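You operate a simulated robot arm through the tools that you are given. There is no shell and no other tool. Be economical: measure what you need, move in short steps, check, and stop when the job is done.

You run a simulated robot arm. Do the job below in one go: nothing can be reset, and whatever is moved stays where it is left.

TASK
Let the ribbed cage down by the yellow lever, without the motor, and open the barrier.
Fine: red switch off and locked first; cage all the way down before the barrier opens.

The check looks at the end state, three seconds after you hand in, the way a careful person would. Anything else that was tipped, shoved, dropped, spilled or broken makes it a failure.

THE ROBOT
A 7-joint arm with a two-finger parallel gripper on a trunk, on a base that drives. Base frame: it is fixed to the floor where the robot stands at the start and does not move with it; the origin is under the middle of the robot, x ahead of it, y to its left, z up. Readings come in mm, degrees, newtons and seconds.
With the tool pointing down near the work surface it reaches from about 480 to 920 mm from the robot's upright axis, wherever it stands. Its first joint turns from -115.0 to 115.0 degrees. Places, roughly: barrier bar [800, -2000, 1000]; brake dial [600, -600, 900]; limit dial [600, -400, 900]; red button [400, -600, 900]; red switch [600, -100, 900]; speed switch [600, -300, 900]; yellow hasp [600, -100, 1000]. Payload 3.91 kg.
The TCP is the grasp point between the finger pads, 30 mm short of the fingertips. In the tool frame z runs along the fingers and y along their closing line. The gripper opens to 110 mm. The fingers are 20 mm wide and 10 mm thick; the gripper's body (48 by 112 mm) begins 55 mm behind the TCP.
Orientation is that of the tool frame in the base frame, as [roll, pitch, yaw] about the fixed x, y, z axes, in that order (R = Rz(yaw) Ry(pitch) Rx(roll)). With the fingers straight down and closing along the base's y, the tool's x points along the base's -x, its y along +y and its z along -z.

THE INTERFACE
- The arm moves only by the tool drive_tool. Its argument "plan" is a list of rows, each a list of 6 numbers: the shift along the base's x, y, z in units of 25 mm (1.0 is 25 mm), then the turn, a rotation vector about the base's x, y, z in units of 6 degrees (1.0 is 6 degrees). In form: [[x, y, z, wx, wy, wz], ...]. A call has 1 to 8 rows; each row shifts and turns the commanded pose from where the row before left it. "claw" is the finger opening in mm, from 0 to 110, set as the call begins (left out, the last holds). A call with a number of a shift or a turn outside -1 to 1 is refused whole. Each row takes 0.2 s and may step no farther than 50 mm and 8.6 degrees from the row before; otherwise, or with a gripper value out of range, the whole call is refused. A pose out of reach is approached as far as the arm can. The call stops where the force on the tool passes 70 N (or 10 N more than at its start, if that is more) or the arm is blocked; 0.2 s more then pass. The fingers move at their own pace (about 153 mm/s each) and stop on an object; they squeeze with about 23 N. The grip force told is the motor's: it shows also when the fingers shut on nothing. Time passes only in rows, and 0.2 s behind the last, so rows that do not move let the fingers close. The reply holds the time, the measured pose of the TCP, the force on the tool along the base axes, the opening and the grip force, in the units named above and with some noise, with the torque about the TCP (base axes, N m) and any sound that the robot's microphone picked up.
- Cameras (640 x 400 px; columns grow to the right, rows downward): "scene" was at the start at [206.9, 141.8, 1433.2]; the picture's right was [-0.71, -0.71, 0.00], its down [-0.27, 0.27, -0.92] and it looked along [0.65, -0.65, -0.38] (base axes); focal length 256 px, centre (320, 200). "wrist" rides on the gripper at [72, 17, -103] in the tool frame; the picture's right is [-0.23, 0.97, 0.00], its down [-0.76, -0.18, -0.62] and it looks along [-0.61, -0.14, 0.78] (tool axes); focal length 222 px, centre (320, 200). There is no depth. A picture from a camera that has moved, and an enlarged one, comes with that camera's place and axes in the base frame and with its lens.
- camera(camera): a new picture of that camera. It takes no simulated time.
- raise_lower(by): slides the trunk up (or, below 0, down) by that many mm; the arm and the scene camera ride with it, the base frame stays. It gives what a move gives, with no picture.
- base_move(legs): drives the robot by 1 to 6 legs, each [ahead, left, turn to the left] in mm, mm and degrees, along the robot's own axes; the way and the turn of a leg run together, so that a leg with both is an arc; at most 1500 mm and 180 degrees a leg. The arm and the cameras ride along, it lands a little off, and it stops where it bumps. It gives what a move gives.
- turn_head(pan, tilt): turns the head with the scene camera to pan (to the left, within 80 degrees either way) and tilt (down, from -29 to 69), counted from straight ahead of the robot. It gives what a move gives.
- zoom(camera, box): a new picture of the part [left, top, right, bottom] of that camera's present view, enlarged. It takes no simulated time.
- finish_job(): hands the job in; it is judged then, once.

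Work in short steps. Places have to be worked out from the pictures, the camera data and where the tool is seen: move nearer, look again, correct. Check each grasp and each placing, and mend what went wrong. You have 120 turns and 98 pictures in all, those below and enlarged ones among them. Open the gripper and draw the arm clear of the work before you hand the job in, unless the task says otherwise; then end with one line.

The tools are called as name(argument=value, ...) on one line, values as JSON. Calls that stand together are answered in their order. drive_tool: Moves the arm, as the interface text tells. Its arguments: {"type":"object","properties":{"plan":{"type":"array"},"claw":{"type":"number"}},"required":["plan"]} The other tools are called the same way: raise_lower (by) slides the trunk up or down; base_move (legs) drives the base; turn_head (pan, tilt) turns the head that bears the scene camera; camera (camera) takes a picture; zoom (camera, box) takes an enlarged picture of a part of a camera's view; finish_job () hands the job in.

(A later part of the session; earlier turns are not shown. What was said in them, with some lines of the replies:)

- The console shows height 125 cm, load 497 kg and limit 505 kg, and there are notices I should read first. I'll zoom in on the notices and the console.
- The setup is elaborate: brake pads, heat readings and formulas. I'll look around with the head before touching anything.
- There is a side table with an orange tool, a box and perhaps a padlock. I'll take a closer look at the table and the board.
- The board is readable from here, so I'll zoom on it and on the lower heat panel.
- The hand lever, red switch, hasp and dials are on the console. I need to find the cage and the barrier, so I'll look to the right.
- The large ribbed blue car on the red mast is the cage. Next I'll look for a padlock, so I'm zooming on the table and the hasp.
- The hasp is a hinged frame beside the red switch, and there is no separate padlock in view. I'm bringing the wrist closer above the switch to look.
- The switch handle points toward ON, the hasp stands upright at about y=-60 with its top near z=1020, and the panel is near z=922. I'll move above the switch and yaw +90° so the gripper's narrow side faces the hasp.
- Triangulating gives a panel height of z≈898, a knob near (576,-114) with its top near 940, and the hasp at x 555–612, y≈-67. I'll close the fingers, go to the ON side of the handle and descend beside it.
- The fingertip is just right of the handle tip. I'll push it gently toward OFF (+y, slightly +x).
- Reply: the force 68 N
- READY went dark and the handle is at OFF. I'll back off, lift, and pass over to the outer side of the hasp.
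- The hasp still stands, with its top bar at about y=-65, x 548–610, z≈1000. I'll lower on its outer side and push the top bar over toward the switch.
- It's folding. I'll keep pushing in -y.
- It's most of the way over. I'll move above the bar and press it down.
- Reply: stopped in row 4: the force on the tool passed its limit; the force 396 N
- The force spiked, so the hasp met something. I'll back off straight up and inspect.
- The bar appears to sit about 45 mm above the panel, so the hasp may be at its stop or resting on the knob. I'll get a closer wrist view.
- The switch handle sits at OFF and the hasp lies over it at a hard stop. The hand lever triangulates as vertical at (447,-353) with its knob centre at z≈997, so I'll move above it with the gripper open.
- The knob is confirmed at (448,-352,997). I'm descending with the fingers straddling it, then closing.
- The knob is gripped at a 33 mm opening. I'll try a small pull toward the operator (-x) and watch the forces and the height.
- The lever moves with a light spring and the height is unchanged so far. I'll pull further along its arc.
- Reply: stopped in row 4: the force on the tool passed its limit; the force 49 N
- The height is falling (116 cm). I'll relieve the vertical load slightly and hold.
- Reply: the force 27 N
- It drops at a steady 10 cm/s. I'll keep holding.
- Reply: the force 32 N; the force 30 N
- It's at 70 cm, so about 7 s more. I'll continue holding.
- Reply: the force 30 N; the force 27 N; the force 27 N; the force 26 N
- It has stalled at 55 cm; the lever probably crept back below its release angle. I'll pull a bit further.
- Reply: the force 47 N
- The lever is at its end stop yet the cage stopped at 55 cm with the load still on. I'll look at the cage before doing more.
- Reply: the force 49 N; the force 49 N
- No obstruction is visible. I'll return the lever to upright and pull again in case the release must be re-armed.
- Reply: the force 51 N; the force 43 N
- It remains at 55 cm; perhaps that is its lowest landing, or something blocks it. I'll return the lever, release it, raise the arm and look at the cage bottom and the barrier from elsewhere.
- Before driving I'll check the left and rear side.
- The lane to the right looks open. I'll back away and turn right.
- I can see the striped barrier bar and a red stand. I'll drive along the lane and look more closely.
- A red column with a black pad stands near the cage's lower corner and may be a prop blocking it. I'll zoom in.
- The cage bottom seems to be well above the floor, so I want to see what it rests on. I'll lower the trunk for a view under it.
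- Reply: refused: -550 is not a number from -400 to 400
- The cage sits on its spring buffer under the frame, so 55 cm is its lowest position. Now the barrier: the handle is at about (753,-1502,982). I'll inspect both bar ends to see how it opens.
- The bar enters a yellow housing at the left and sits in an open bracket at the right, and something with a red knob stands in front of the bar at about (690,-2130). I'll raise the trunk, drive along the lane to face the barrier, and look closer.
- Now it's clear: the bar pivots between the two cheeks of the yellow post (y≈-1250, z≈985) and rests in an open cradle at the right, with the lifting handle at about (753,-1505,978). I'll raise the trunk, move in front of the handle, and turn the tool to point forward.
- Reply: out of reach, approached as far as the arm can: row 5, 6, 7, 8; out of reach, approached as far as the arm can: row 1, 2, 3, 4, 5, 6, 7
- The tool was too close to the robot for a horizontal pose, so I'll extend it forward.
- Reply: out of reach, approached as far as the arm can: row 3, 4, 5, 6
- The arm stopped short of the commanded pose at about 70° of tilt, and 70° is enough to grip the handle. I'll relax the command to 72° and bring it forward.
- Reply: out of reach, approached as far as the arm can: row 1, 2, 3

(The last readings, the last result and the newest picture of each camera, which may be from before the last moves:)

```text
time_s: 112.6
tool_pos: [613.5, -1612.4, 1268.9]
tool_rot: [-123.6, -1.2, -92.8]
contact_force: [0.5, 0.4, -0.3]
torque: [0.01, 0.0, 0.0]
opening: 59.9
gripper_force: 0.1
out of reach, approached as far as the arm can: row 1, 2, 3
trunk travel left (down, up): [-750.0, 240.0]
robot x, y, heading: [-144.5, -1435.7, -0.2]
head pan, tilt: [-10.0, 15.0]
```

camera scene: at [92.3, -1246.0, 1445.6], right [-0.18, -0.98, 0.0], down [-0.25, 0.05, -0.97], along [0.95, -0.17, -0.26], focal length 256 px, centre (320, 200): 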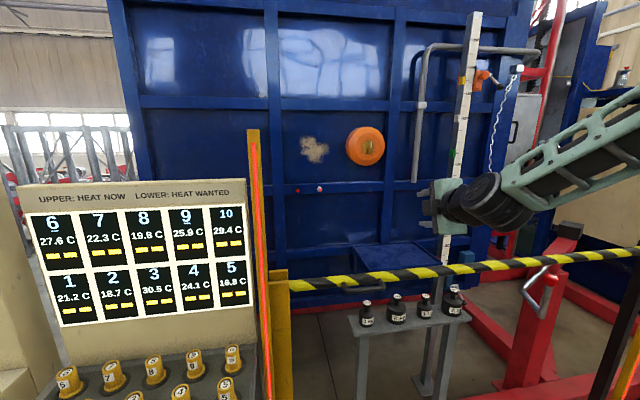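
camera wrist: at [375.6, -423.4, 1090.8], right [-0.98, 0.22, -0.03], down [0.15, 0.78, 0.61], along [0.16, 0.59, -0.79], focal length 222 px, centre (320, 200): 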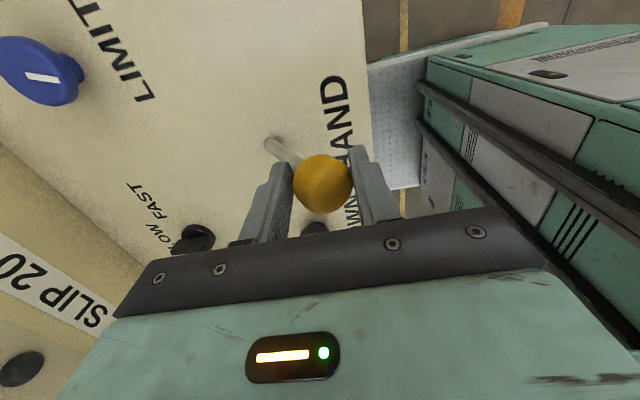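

The elbow and wrist configuration is poor because the final roll would go the wrong way. I'll go back to tool-down, yaw to the opposite side, then pitch forward.

drive_tool(plan=[[-0.6, 0.3, -0.4, 0, 1, 0], [-0.6, 0.3, -0.4, 0, 1, 0], [-0.6, 0.3, -0.4, 0, 1, 0], [-0.6, 0.3, -0.4, 0, 1, 0], [-0.6, 0.3, -0.4, 0, 1, 0], [-0.6, 0.3, -0.4, 0, 1, 0], [-0.6, 0.3, -0.4, 0, 1, 0], [-0.6, 0.3, -0.4, 0, 1, 0]])

drive_tool(plan=[[0, 0, 0, 0, 0.6, -1], [0, 0, 0, 0, 0, -1], [0, 0, 0, 0, 0, -1], [0, 0, 0, 0, 0, -1], [0, 0, 0, 0, 0, -1], [0, 0, 0, 0, 0, -1], [0, 0, 0, 0, 0, -1], [0, 0, 0, 0, 0, -1]])

```text
time_s: 114.4
tool_pos: [488.6, -1565.9, 1170.7]
tool_rot: [-161.1, -2.6, -91.5]
contact_force: [0.4, -1.2, 0.2]
torque: [0.01, 0.0, 0.0]
opening: 59.9
gripper_force: 0.0
out of reach, approached as far as the arm can: row 1, 2, 3, 4
trunk travel left (down, up): [-750.0, 240.0]
robot x, y, heading: [-143.9, -1433.9, -0.4]
head pan, tilt: [-10.0, 15.0]
```

```text
time_s: 116.2
tool_pos: [488.8, -1567.4, 1170.9]
tool_rot: [-164.6, -2.8, -139.4]
contact_force: [0.9, -0.3, -0.9]
torque: [-0.02, -0.01, -0.01]
opening: 59.8
gripper_force: 0.1
trunk travel left (down, up): [-750.0, 240.0]
robot x, y, heading: [-139.4, -1433.7, -0.4]
head pan, tilt: [-10.0, 15.0]
```

drive_tool(plan=[[0, 0, 0, 0.75, 0.44, -0.9], [0, 0, 0, 0.75, 0.44, -0.9], [0, 0, 0, 0.75, 0.44, -0.9], [0, 0, 0, 0, 0, -1], [0, 0, 0, 0, 0, -1], [0, 0, 0, 0, 0, -1], [0, 0, 0, 0, 0, -1], [0, 0, 0, 0, 0, -1]])

drive_tool(plan=[[0.2, 0.1, 0, 0, 0, -1], [0.2, 0.1, 0, 0, 0, -1], [0.2, 0.1, 0, 0, 0, -1], [0.2, 0.1, 0, 0, 0, -1], [0.2, 0.1, 0, 0, 0, -1], [0.2, 0.1, 0, 0, 0, -1], [0.2, 0.1, 0, 0, 0, -1]])

drive_tool(plan=[[0.2, 0.1, 0, 0, 0, -1], [0.2, 0.1, 0, 0, 0, -1], [0.2, 0.1, 0, 0, 0, -1], [0.2, 0.1, 0, 0, 0, -1], [0.2, 0.1, 0, 0, 0, -1], [0.2, 0.1, 0, 0, 0, -1], [0.2, 0.1, 0, 0, 0, -1]])

```text
time_s: 118.0
tool_pos: [487.9, -1566.6, 1170.8]
tool_rot: [179.6, -2.1, 175.0]
contact_force: [0.4, 0.2, -0.3]
torque: [-0.06, 0.03, 0.02]
opening: 59.8
gripper_force: 0.1
trunk travel left (down, up): [-750.0, 240.0]
robot x, y, heading: [-143.0, -1438.2, -0.4]
head pan, tilt: [-10.0, 15.0]
```

```text
time_s: 119.6
tool_pos: [522.2, -1551.1, 1170.4]
tool_rot: [179.7, -2.1, 133.0]
contact_force: [0.0, 1.3, 0.2]
torque: [0.0, 0.01, -0.02]
opening: 59.8
gripper_force: 0.0
trunk travel left (down, up): [-750.0, 240.0]
robot x, y, heading: [-140.5, -1434.5, -0.3]
head pan, tilt: [-10.0, 15.0]
```

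```text
time_s: 121.2
tool_pos: [558.5, -1531.8, 1170.9]
tool_rot: [179.7, -2.3, 91.0]
contact_force: [-1.0, 0.1, 0.4]
torque: [0.0, -0.03, 0.02]
opening: 59.9
gripper_force: 0.1
trunk travel left (down, up): [-750.0, 240.0]
robot x, y, heading: [-143.9, -1441.5, -0.1]
head pan, tilt: [-10.0, 15.0]
```

drive_tool(plan=[[0, 0, 0, 0, -1, 0], [0, 0, 0, 0, -1, 0], [0, 0, 0, 0, -1, 0], [0, 0, 0, 0, -1, 0], [0, 0, 0, 0, -1, 0], [0, 0, 0, 0, -1, 0], [0, 0, 0, 0, -1, 0], [0, 0, 0, 0, -1, 0]])

drive_tool(plan=[[0, 0, -0.5, 0, -1, 0], [0, 0, -0.5, 0, -1, 0], [0, 0, -0.5, 0, -1, 0], [0, 0, -0.5, 0, -1, 0], [0, 0, -0.5, 0, -1, 0], [0, 0, -0.5, 0, -1, 0], [0, 0, -0.5, 0, -1, 0]])

```text
time_s: 123.0
tool_pos: [557.3, -1534.1, 1170.5]
tool_rot: [131.6, -0.6, 92.2]
contact_force: [-0.1, -2.2, 0.0]
torque: [0.08, -0.03, 0.11]
opening: 60.2
gripper_force: 0.1
trunk travel left (down, up): [-750.0, 240.0]
robot x, y, heading: [-142.7, -1438.2, -0.3]
head pan, tilt: [-10.0, 15.0]
```

```text
time_s: 124.6
tool_pos: [556.9, -1530.6, 1083.2]
tool_rot: [89.6, 1.1, 92.2]
contact_force: [0.3, -0.3, -0.8]
torque: [-0.01, 0.02, 0.0]
opening: 60.2
gripper_force: 0.2
trunk travel left (down, up): [-750.0, 240.0]
robot x, y, heading: [-140.5, -1438.5, -0.3]
head pan, tilt: [-10.0, 15.0]
```

The tool now points forward. I'll lower to handle height and look.

drive_tool(plan=[[0, 0.2, -0.85, 0, 0, 0], [0, 0.2, -0.85, 0, 0, 0], [0, 0.2, -0.85, 0, 0, 0], [0, 0.2, -0.85, 0, 0, 0], [0, 0.2, -0.8, 0, 0, 0]])

turn_head(pan=-15, tilt=30)

camera(camera="wrist")

camera(camera="scene")

```text
time_s: 125.8
tool_pos: [558.5, -1506.5, 979.1]
tool_rot: [89.7, 1.1, 92.2]
contact_force: [-0.4, 0.9, 0.6]
torque: [-0.01, 0.0, 0.01]
opening: 60.0
gripper_force: 0.0
trunk travel left (down, up): [-750.0, 240.0]
robot x, y, heading: [-140.4, -1436.5, 0.1]
head pan, tilt: [-10.0, 15.0]
```

```text
time_s: 126.6
tool_pos: [557.3, -1505.5, 979.8]
tool_rot: [89.7, 1.1, 92.1]
contact_force: [-0.3, -0.2, 0.5]
torque: [0.01, -0.01, -0.01]
opening: 59.9
gripper_force: 0.1
trunk travel left (down, up): [-750.0, 240.0]
robot x, y, heading: [-143.5, -1436.1, -0.3]
head pan, tilt: [-15.0, 30.0]
```

```text
24 pictures are left
camera wrist: at [452.9, -1438.0, 993.5], right [0.0, -0.21, 0.98], down [-0.59, -0.79, -0.17], along [0.8, -0.58, -0.13], focal length 222 px, centre (320, 200)
```

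wrist: 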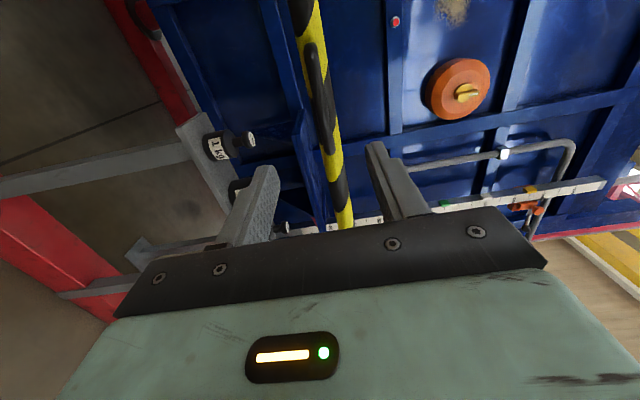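

```text
23 pictures are left
camera scene: at [87.6, -1253.1, 1421.4], right [-0.26, -0.96, 0.0], down [-0.48, 0.13, -0.87], along [0.84, -0.23, -0.5], focal length 256 px, centre (320, 200)
```

scene: 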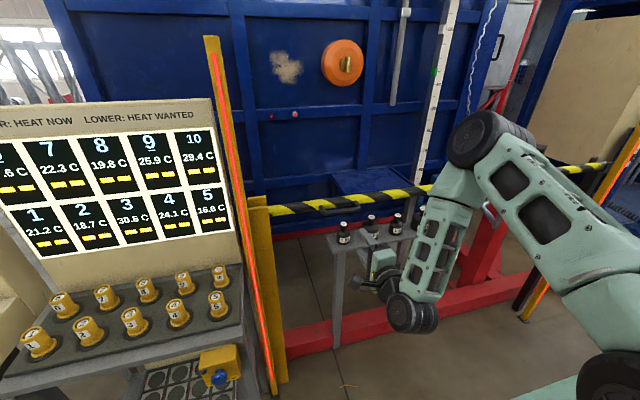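

The handle is centred between the fingers (y≈-1509, z≈981). I'll drive forward 110 mm with the base and check.

base_move(legs=[[110, 0, 0]])

camera(camera="wrist")

```text
time_s: 127.8
tool_pos: [669.5, -1507.6, 978.1]
tool_rot: [89.8, 1.1, 92.2]
contact_force: [0.7, -0.7, -0.2]
torque: [0.01, 0.01, -0.02]
opening: 59.8
gripper_force: 0.1
trunk travel left (down, up): [-750.0, 240.0]
robot x, y, heading: [-30.0, -1439.0, -0.3]
head pan, tilt: [-15.0, 30.0]
```

```text
22 pictures are left
camera wrist: at [563.9, -1438.2, 993.4], right [0.0, -0.21, 0.98], down [-0.59, -0.79, -0.17], along [0.81, -0.58, -0.13], focal length 222 px, centre (320, 200)
```

wrist: 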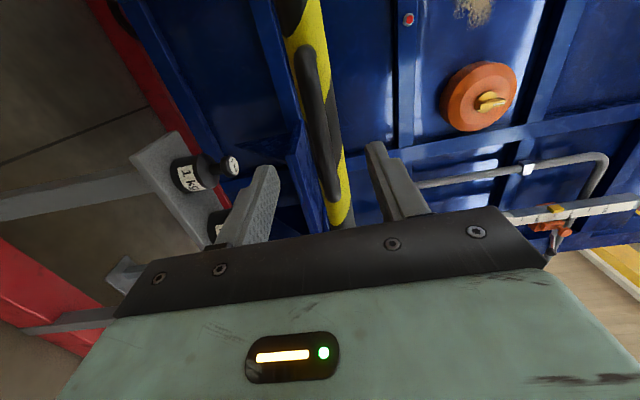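

The handle is at x≈757, still centred. I'll advance the arm about 70 mm and close on it.

drive_tool(plan=[[0.8, 0, 0, 0, 0, 0], [0.8, 0, 0, 0, 0, 0], [0.6, 0, 0, 0, 0, 0], [0.5, 0, 0, 0, 0, 0]])

drive_tool(plan=[[0, 0, 0, 0, 0, 0], [0, 0, 0, 0, 0, 0]], claw=5)

camera(camera="wrist")

```text
time_s: 128.8
tool_pos: [736.4, -1505.9, 979.1]
tool_rot: [89.9, 1.2, 92.1]
contact_force: [-0.4, 0.1, -0.1]
torque: [-0.01, -0.04, -0.01]
opening: 59.8
gripper_force: 0.1
trunk travel left (down, up): [-750.0, 240.0]
robot x, y, heading: [-32.2, -1432.7, -0.2]
head pan, tilt: [-15.0, 30.0]
```

```text
time_s: 129.4
tool_pos: [737.5, -1506.2, 979.7]
tool_rot: [89.7, 1.0, 92.3]
contact_force: [2.6, -0.6, 4.6]
torque: [0.96, -0.01, 0.02]
opening: 16.2
gripper_force: 45.0
trunk travel left (down, up): [-750.0, 240.0]
robot x, y, heading: [-33.2, -1434.1, -0.0]
head pan, tilt: [-15.0, 30.0]
```

```text
21 pictures are left
camera wrist: at [631.8, -1437.5, 994.4], right [0.0, -0.21, 0.98], down [-0.59, -0.79, -0.17], along [0.81, -0.58, -0.13], focal length 222 px, centre (320, 200)
```

wrist: 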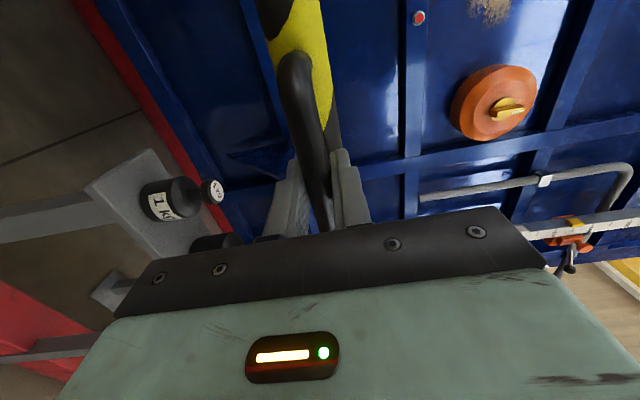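

The handle is gripped at 16 mm. I'll start lifting along the arc about the left pivot and check the force.

drive_tool(plan=[[0, 0.02, 0.45, -0.42, 0, 0], [0, 0.04, 0.45, -0.42, 0, 0], [0, 0, 0, 0, 0, 0]])

camera(camera="scene")

```text
time_s: 130.2
tool_pos: [737.1, -1505.4, 1001.9]
tool_rot: [89.9, 6.1, 92.1]
contact_force: [5.4, 1.7, 4.9]
torque: [0.85, -0.02, -0.08]
opening: 16.0
gripper_force: 45.1
trunk travel left (down, up): [-750.0, 240.0]
robot x, y, heading: [-29.8, -1436.8, -0.3]
head pan, tilt: [-15.0, 30.0]
```

```text
20 pictures are left
camera scene: at [198.6, -1253.5, 1421.5], right [-0.26, -0.96, 0.0], down [-0.48, 0.13, -0.87], along [0.84, -0.23, -0.5], focal length 256 px, centre (320, 200)
```

scene: 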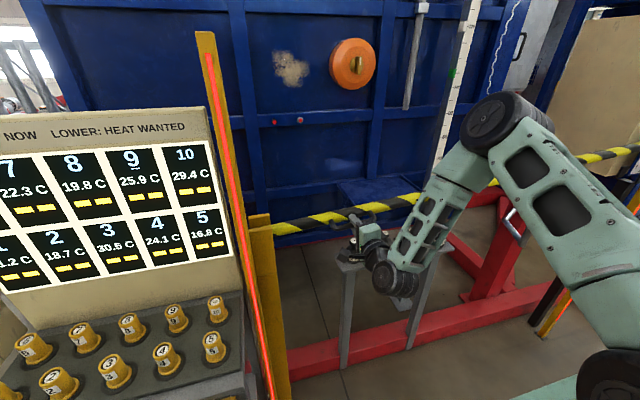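

It lifts with low force. I'm continuing along the arc.

drive_tool(plan=[[0, 0.117, 0.886, -0.833, 0, 0], [0, 0.193, 0.873, -0.833, 0, 0], [0, 0.269, 0.853, -0.833, 0, 0], [0, 0.342, 0.826, -0.833, 0, 0]])

drive_tool(plan=[[0, 0.413, 0.793, -0.833, 0, 0], [0, 0.48, 0.754, -0.833, 0, 0], [0, 0.544, 0.709, -0.833, 0, 0], [0, 0.604, 0.659, -0.833, 0, 0]])

camera(camera="scene")

```text
time_s: 131.2
tool_pos: [736.3, -1482.6, 1089.1]
tool_rot: [90.3, 26.2, 92.2]
contact_force: [16.1, 2.0, 8.9]
torque: [0.97, -0.48, -0.38]
opening: 16.1
gripper_force: 45.4
trunk travel left (down, up): [-750.0, 240.0]
robot x, y, heading: [-27.0, -1435.8, -0.3]
head pan, tilt: [-15.0, 30.0]
```

```text
time_s: 132.2
tool_pos: [736.4, -1429.2, 1162.9]
tool_rot: [91.4, 46.0, 92.9]
contact_force: [10.8, -0.1, 12.7]
torque: [0.91, -0.37, -0.33]
opening: 15.8
gripper_force: 45.0
trunk travel left (down, up): [-750.0, 240.0]
robot x, y, heading: [-27.9, -1437.9, -0.3]
head pan, tilt: [-15.0, 30.0]
```

```text
19 pictures are left
camera scene: at [198.6, -1253.6, 1421.6], right [-0.26, -0.96, 0.0], down [-0.48, 0.13, -0.87], along [0.84, -0.23, -0.5], focal length 256 px, centre (320, 200)
```

scene: 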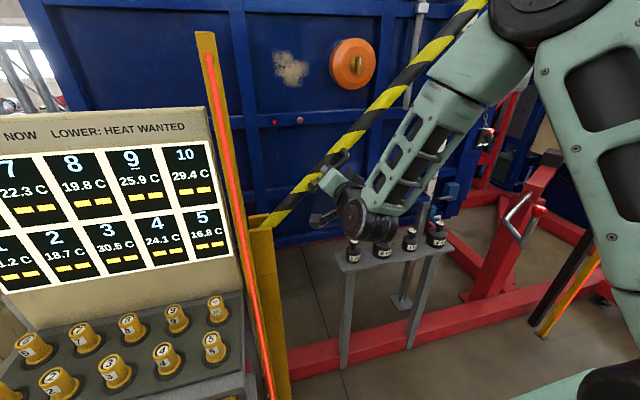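

Halfway up, with all weights intact. I'll continue.

drive_tool(plan=[[0, 0.659, 0.604, -0.833, 0, 0], [0, 0.709, 0.544, -0.833, 0, 0], [0, 0.754, 0.48, -0.833, 0, 0], [0, 0.793, 0.413, -0.833, 0, 0]])

drive_tool(plan=[[0, 0.826, 0.342, -0.833, 0, 0], [0, 0.853, 0.269, -0.833, 0, 0], [0, 0.873, 0.193, -0.833, 0, 0], [0, 0, 0, 0, 0, 0]])

camera(camera="scene")

```text
time_s: 133.2
tool_pos: [736.1, -1356.0, 1212.9]
tool_rot: [93.6, 65.9, 94.5]
contact_force: [24.4, 1.5, 18.3]
torque: [1.09, -0.75, -0.4]
opening: 15.8
gripper_force: 45.3
trunk travel left (down, up): [-750.0, 240.0]
robot x, y, heading: [-29.6, -1438.0, -0.3]
head pan, tilt: [-15.0, 30.0]
```

```text
time_s: 134.2
tool_pos: [737.5, -1292.5, 1233.6]
tool_rot: [101.5, 80.8, 102.2]
contact_force: [27.6, 5.3, 23.8]
torque: [0.98, -0.58, 0.02]
opening: 15.8
gripper_force: 44.6
trunk travel left (down, up): [-750.0, 240.0]
robot x, y, heading: [-32.9, -1437.5, -0.3]
head pan, tilt: [-15.0, 30.0]
```

```text
18 pictures are left
camera scene: at [199.3, -1253.2, 1421.3], right [-0.26, -0.96, 0.0], down [-0.48, 0.13, -0.87], along [0.84, -0.23, -0.5], focal length 256 px, centre (320, 200)
```

scene: 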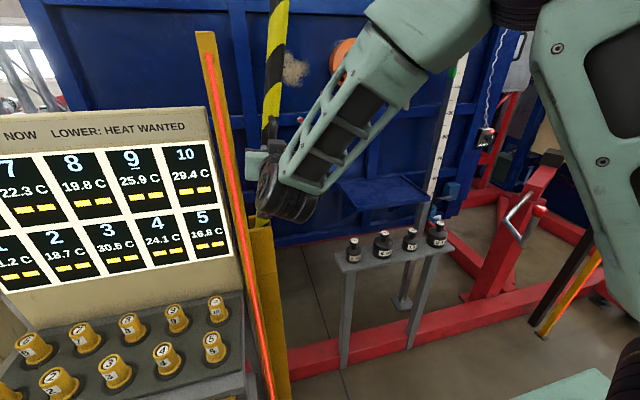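

It's nearly upright, so I'll go on gently toward the end stop.

drive_tool(plan=[[0, 0.6, 0.1, -0.56, 0, 0], [0, 0.5, 0.03, -0.46, 0, 0], [0, 0, 0, 0, 0, 0]])

```text
time_s: 135.0
tool_pos: [737.7, -1267.6, 1236.4]
tool_rot: [124.6, 86.5, 125.1]
contact_force: [24.3, 0.4, 22.2]
torque: [0.8, -0.57, -0.07]
opening: 16.2
gripper_force: 45.3
trunk travel left (down, up): [-750.0, 240.0]
robot x, y, heading: [-31.3, -1437.8, -0.3]
head pan, tilt: [-15.0, 30.0]
```

drive_tool(plan=[[0, 0.5, 0, -0.46, 0, 0], [0, 0.5, -0.03, -0.46, 0, 0], [0, 0, 0, 0, 0, 0]])

```text
time_s: 135.6
tool_pos: [738.6, -1264.8, 1234.0]
tool_rot: [-130.5, 87.3, -132.5]
contact_force: [-25.4, -21.4, 6.4]
torque: [1.1, -0.71, -0.19]
opening: 17.6
gripper_force: 45.2
trunk travel left (down, up): [-750.0, 240.0]
robot x, y, heading: [-32.1, -1438.3, -0.6]
head pan, tilt: [-15.0, 30.0]
stopped in row 2: the force on the tool passed its limit (the readings are from after the stop); the commanded pose is now the measured one
```

The boom is at its end stop, about 87°. I'll open the fingers a little and see whether it stays up.

drive_tool(plan=[[0, 0, 0, 0, 0, 0], [0, 0, 0, 0, 0, 0], [0, 0, 0, 0, 0, 0], [0, 0, 0, 0, 0, 0], [0, 0, 0, 0, 0, 0]], claw=40)

camera(camera="wrist")

```text
time_s: 136.8
tool_pos: [740.2, -1261.3, 1233.1]
tool_rot: [-132.1, 87.1, -133.6]
contact_force: [0.9, 0.6, 0.5]
torque: [-0.01, 0.0, -0.01]
opening: 39.9
gripper_force: 0.1
trunk travel left (down, up): [-750.0, 240.0]
robot x, y, heading: [-31.8, -1439.4, -0.5]
head pan, tilt: [-15.0, 30.0]
```

```text
17 pictures are left
camera wrist: at [635.4, -1244.3, 1163.2], right [0.04, 0.98, 0.19], down [-0.6, -0.13, 0.79], along [0.8, -0.14, 0.58], focal length 222 px, centre (320, 200)
```

wrist: 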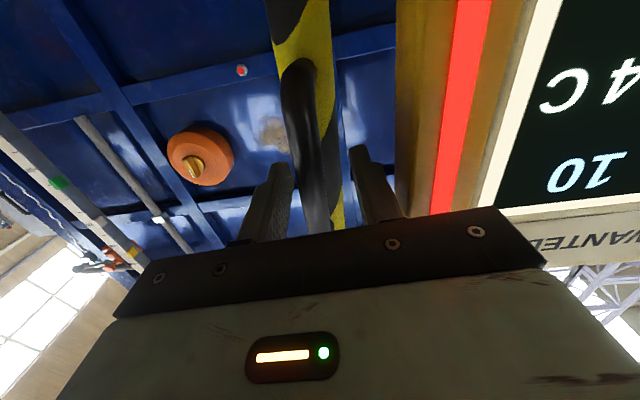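

The boom stays up with no contact. I'll withdraw straight back, first with the arm, then the base.

drive_tool(plan=[[-0.5, 0, 0, 0, 0, 0], [-1, 0, 0, 0, 0, 0], [-1, 0, 0, 0, 0, 0], [-1, 0, 0, 0, 0, 0]])

base_move(legs=[[-350, 0, 0]])

turn_head(pan=10, tilt=15)

camera(camera="scene")

```text
time_s: 137.8
tool_pos: [652.6, -1260.5, 1233.4]
tool_rot: [-132.4, 87.1, -134.1]
contact_force: [0.7, 0.2, -0.6]
torque: [0.03, 0.01, 0.01]
opening: 39.6
gripper_force: 0.0
trunk travel left (down, up): [-750.0, 240.0]
robot x, y, heading: [-31.7, -1438.4, -0.2]
head pan, tilt: [-15.0, 30.0]
```

```text
time_s: 140.1
tool_pos: [302.7, -1260.2, 1233.6]
tool_rot: [-132.0, 87.0, -134.0]
contact_force: [0.5, 0.7, -0.1]
torque: [-0.03, 0.01, 0.02]
opening: 39.9
gripper_force: 0.0
trunk travel left (down, up): [-750.0, 240.0]
robot x, y, heading: [-380.0, -1433.9, -0.9]
head pan, tilt: [-15.0, 30.0]
```

```text
time_s: 140.9
tool_pos: [302.3, -1261.0, 1232.3]
tool_rot: [-132.1, 87.1, -134.0]
contact_force: [0.6, -0.2, -0.2]
torque: [-0.02, 0.02, -0.01]
opening: 40.1
gripper_force: 0.0
trunk travel left (down, up): [-750.0, 240.0]
robot x, y, heading: [-386.7, -1435.5, -0.6]
head pan, tilt: [10.0, 15.0]
```

```text
16 pictures are left
camera scene: at [-146.7, -1213.1, 1445.5], right [0.16, -0.99, 0.0], down [-0.26, -0.04, -0.97], along [0.95, 0.16, -0.26], focal length 256 px, centre (320, 200)
```

scene: 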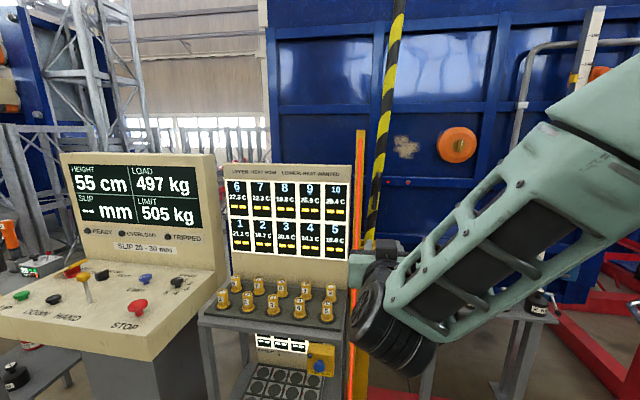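

The barrier stands open and the height is 55 cm. A final check on the hasp, switch and lever.

zoom(camera="scene", box=[0, 230, 200, 350])

zoom(camera="scene", box=[50, 250, 130, 300])

```text
3.20 times, centred on (100, 290) of scene
camera zoom: at [-146.7, -1213.1, 1445.5], right [0.16, -0.99, 0.0], down [-0.26, -0.04, -0.97], along [0.95, 0.16, -0.26], focal length 820 px, centre (1024, -88)
```

zoom: 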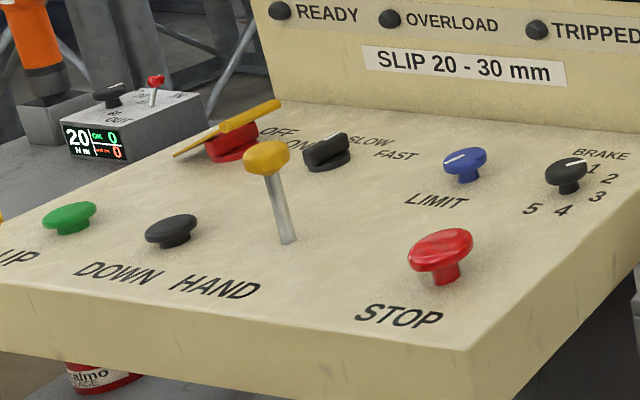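

```text
8.00 times, centred on (90, 275) of scene
camera zoom: at [-146.7, -1213.1, 1445.5], right [0.16, -0.99, 0.0], down [-0.26, -0.04, -0.97], along [0.95, 0.16, -0.26], focal length 2050 px, centre (2160, -400)
```

zoom: 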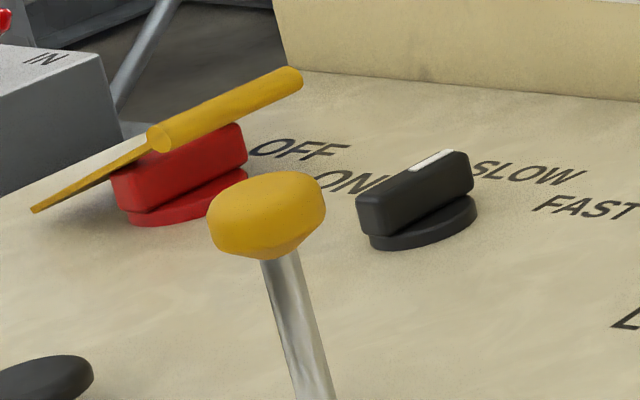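

The switch is at OFF under the closed hasp, the lever is upright, the cage is down, the barrier is open and the arm is clear. Handing in.

finish_job()

```text
The job is handed in.
```

The red switch is off with the hasp closed over it, the cage was let down by the hand lever onto its buffer (display 55 cm), and only then was the barrier raised; it stays open.
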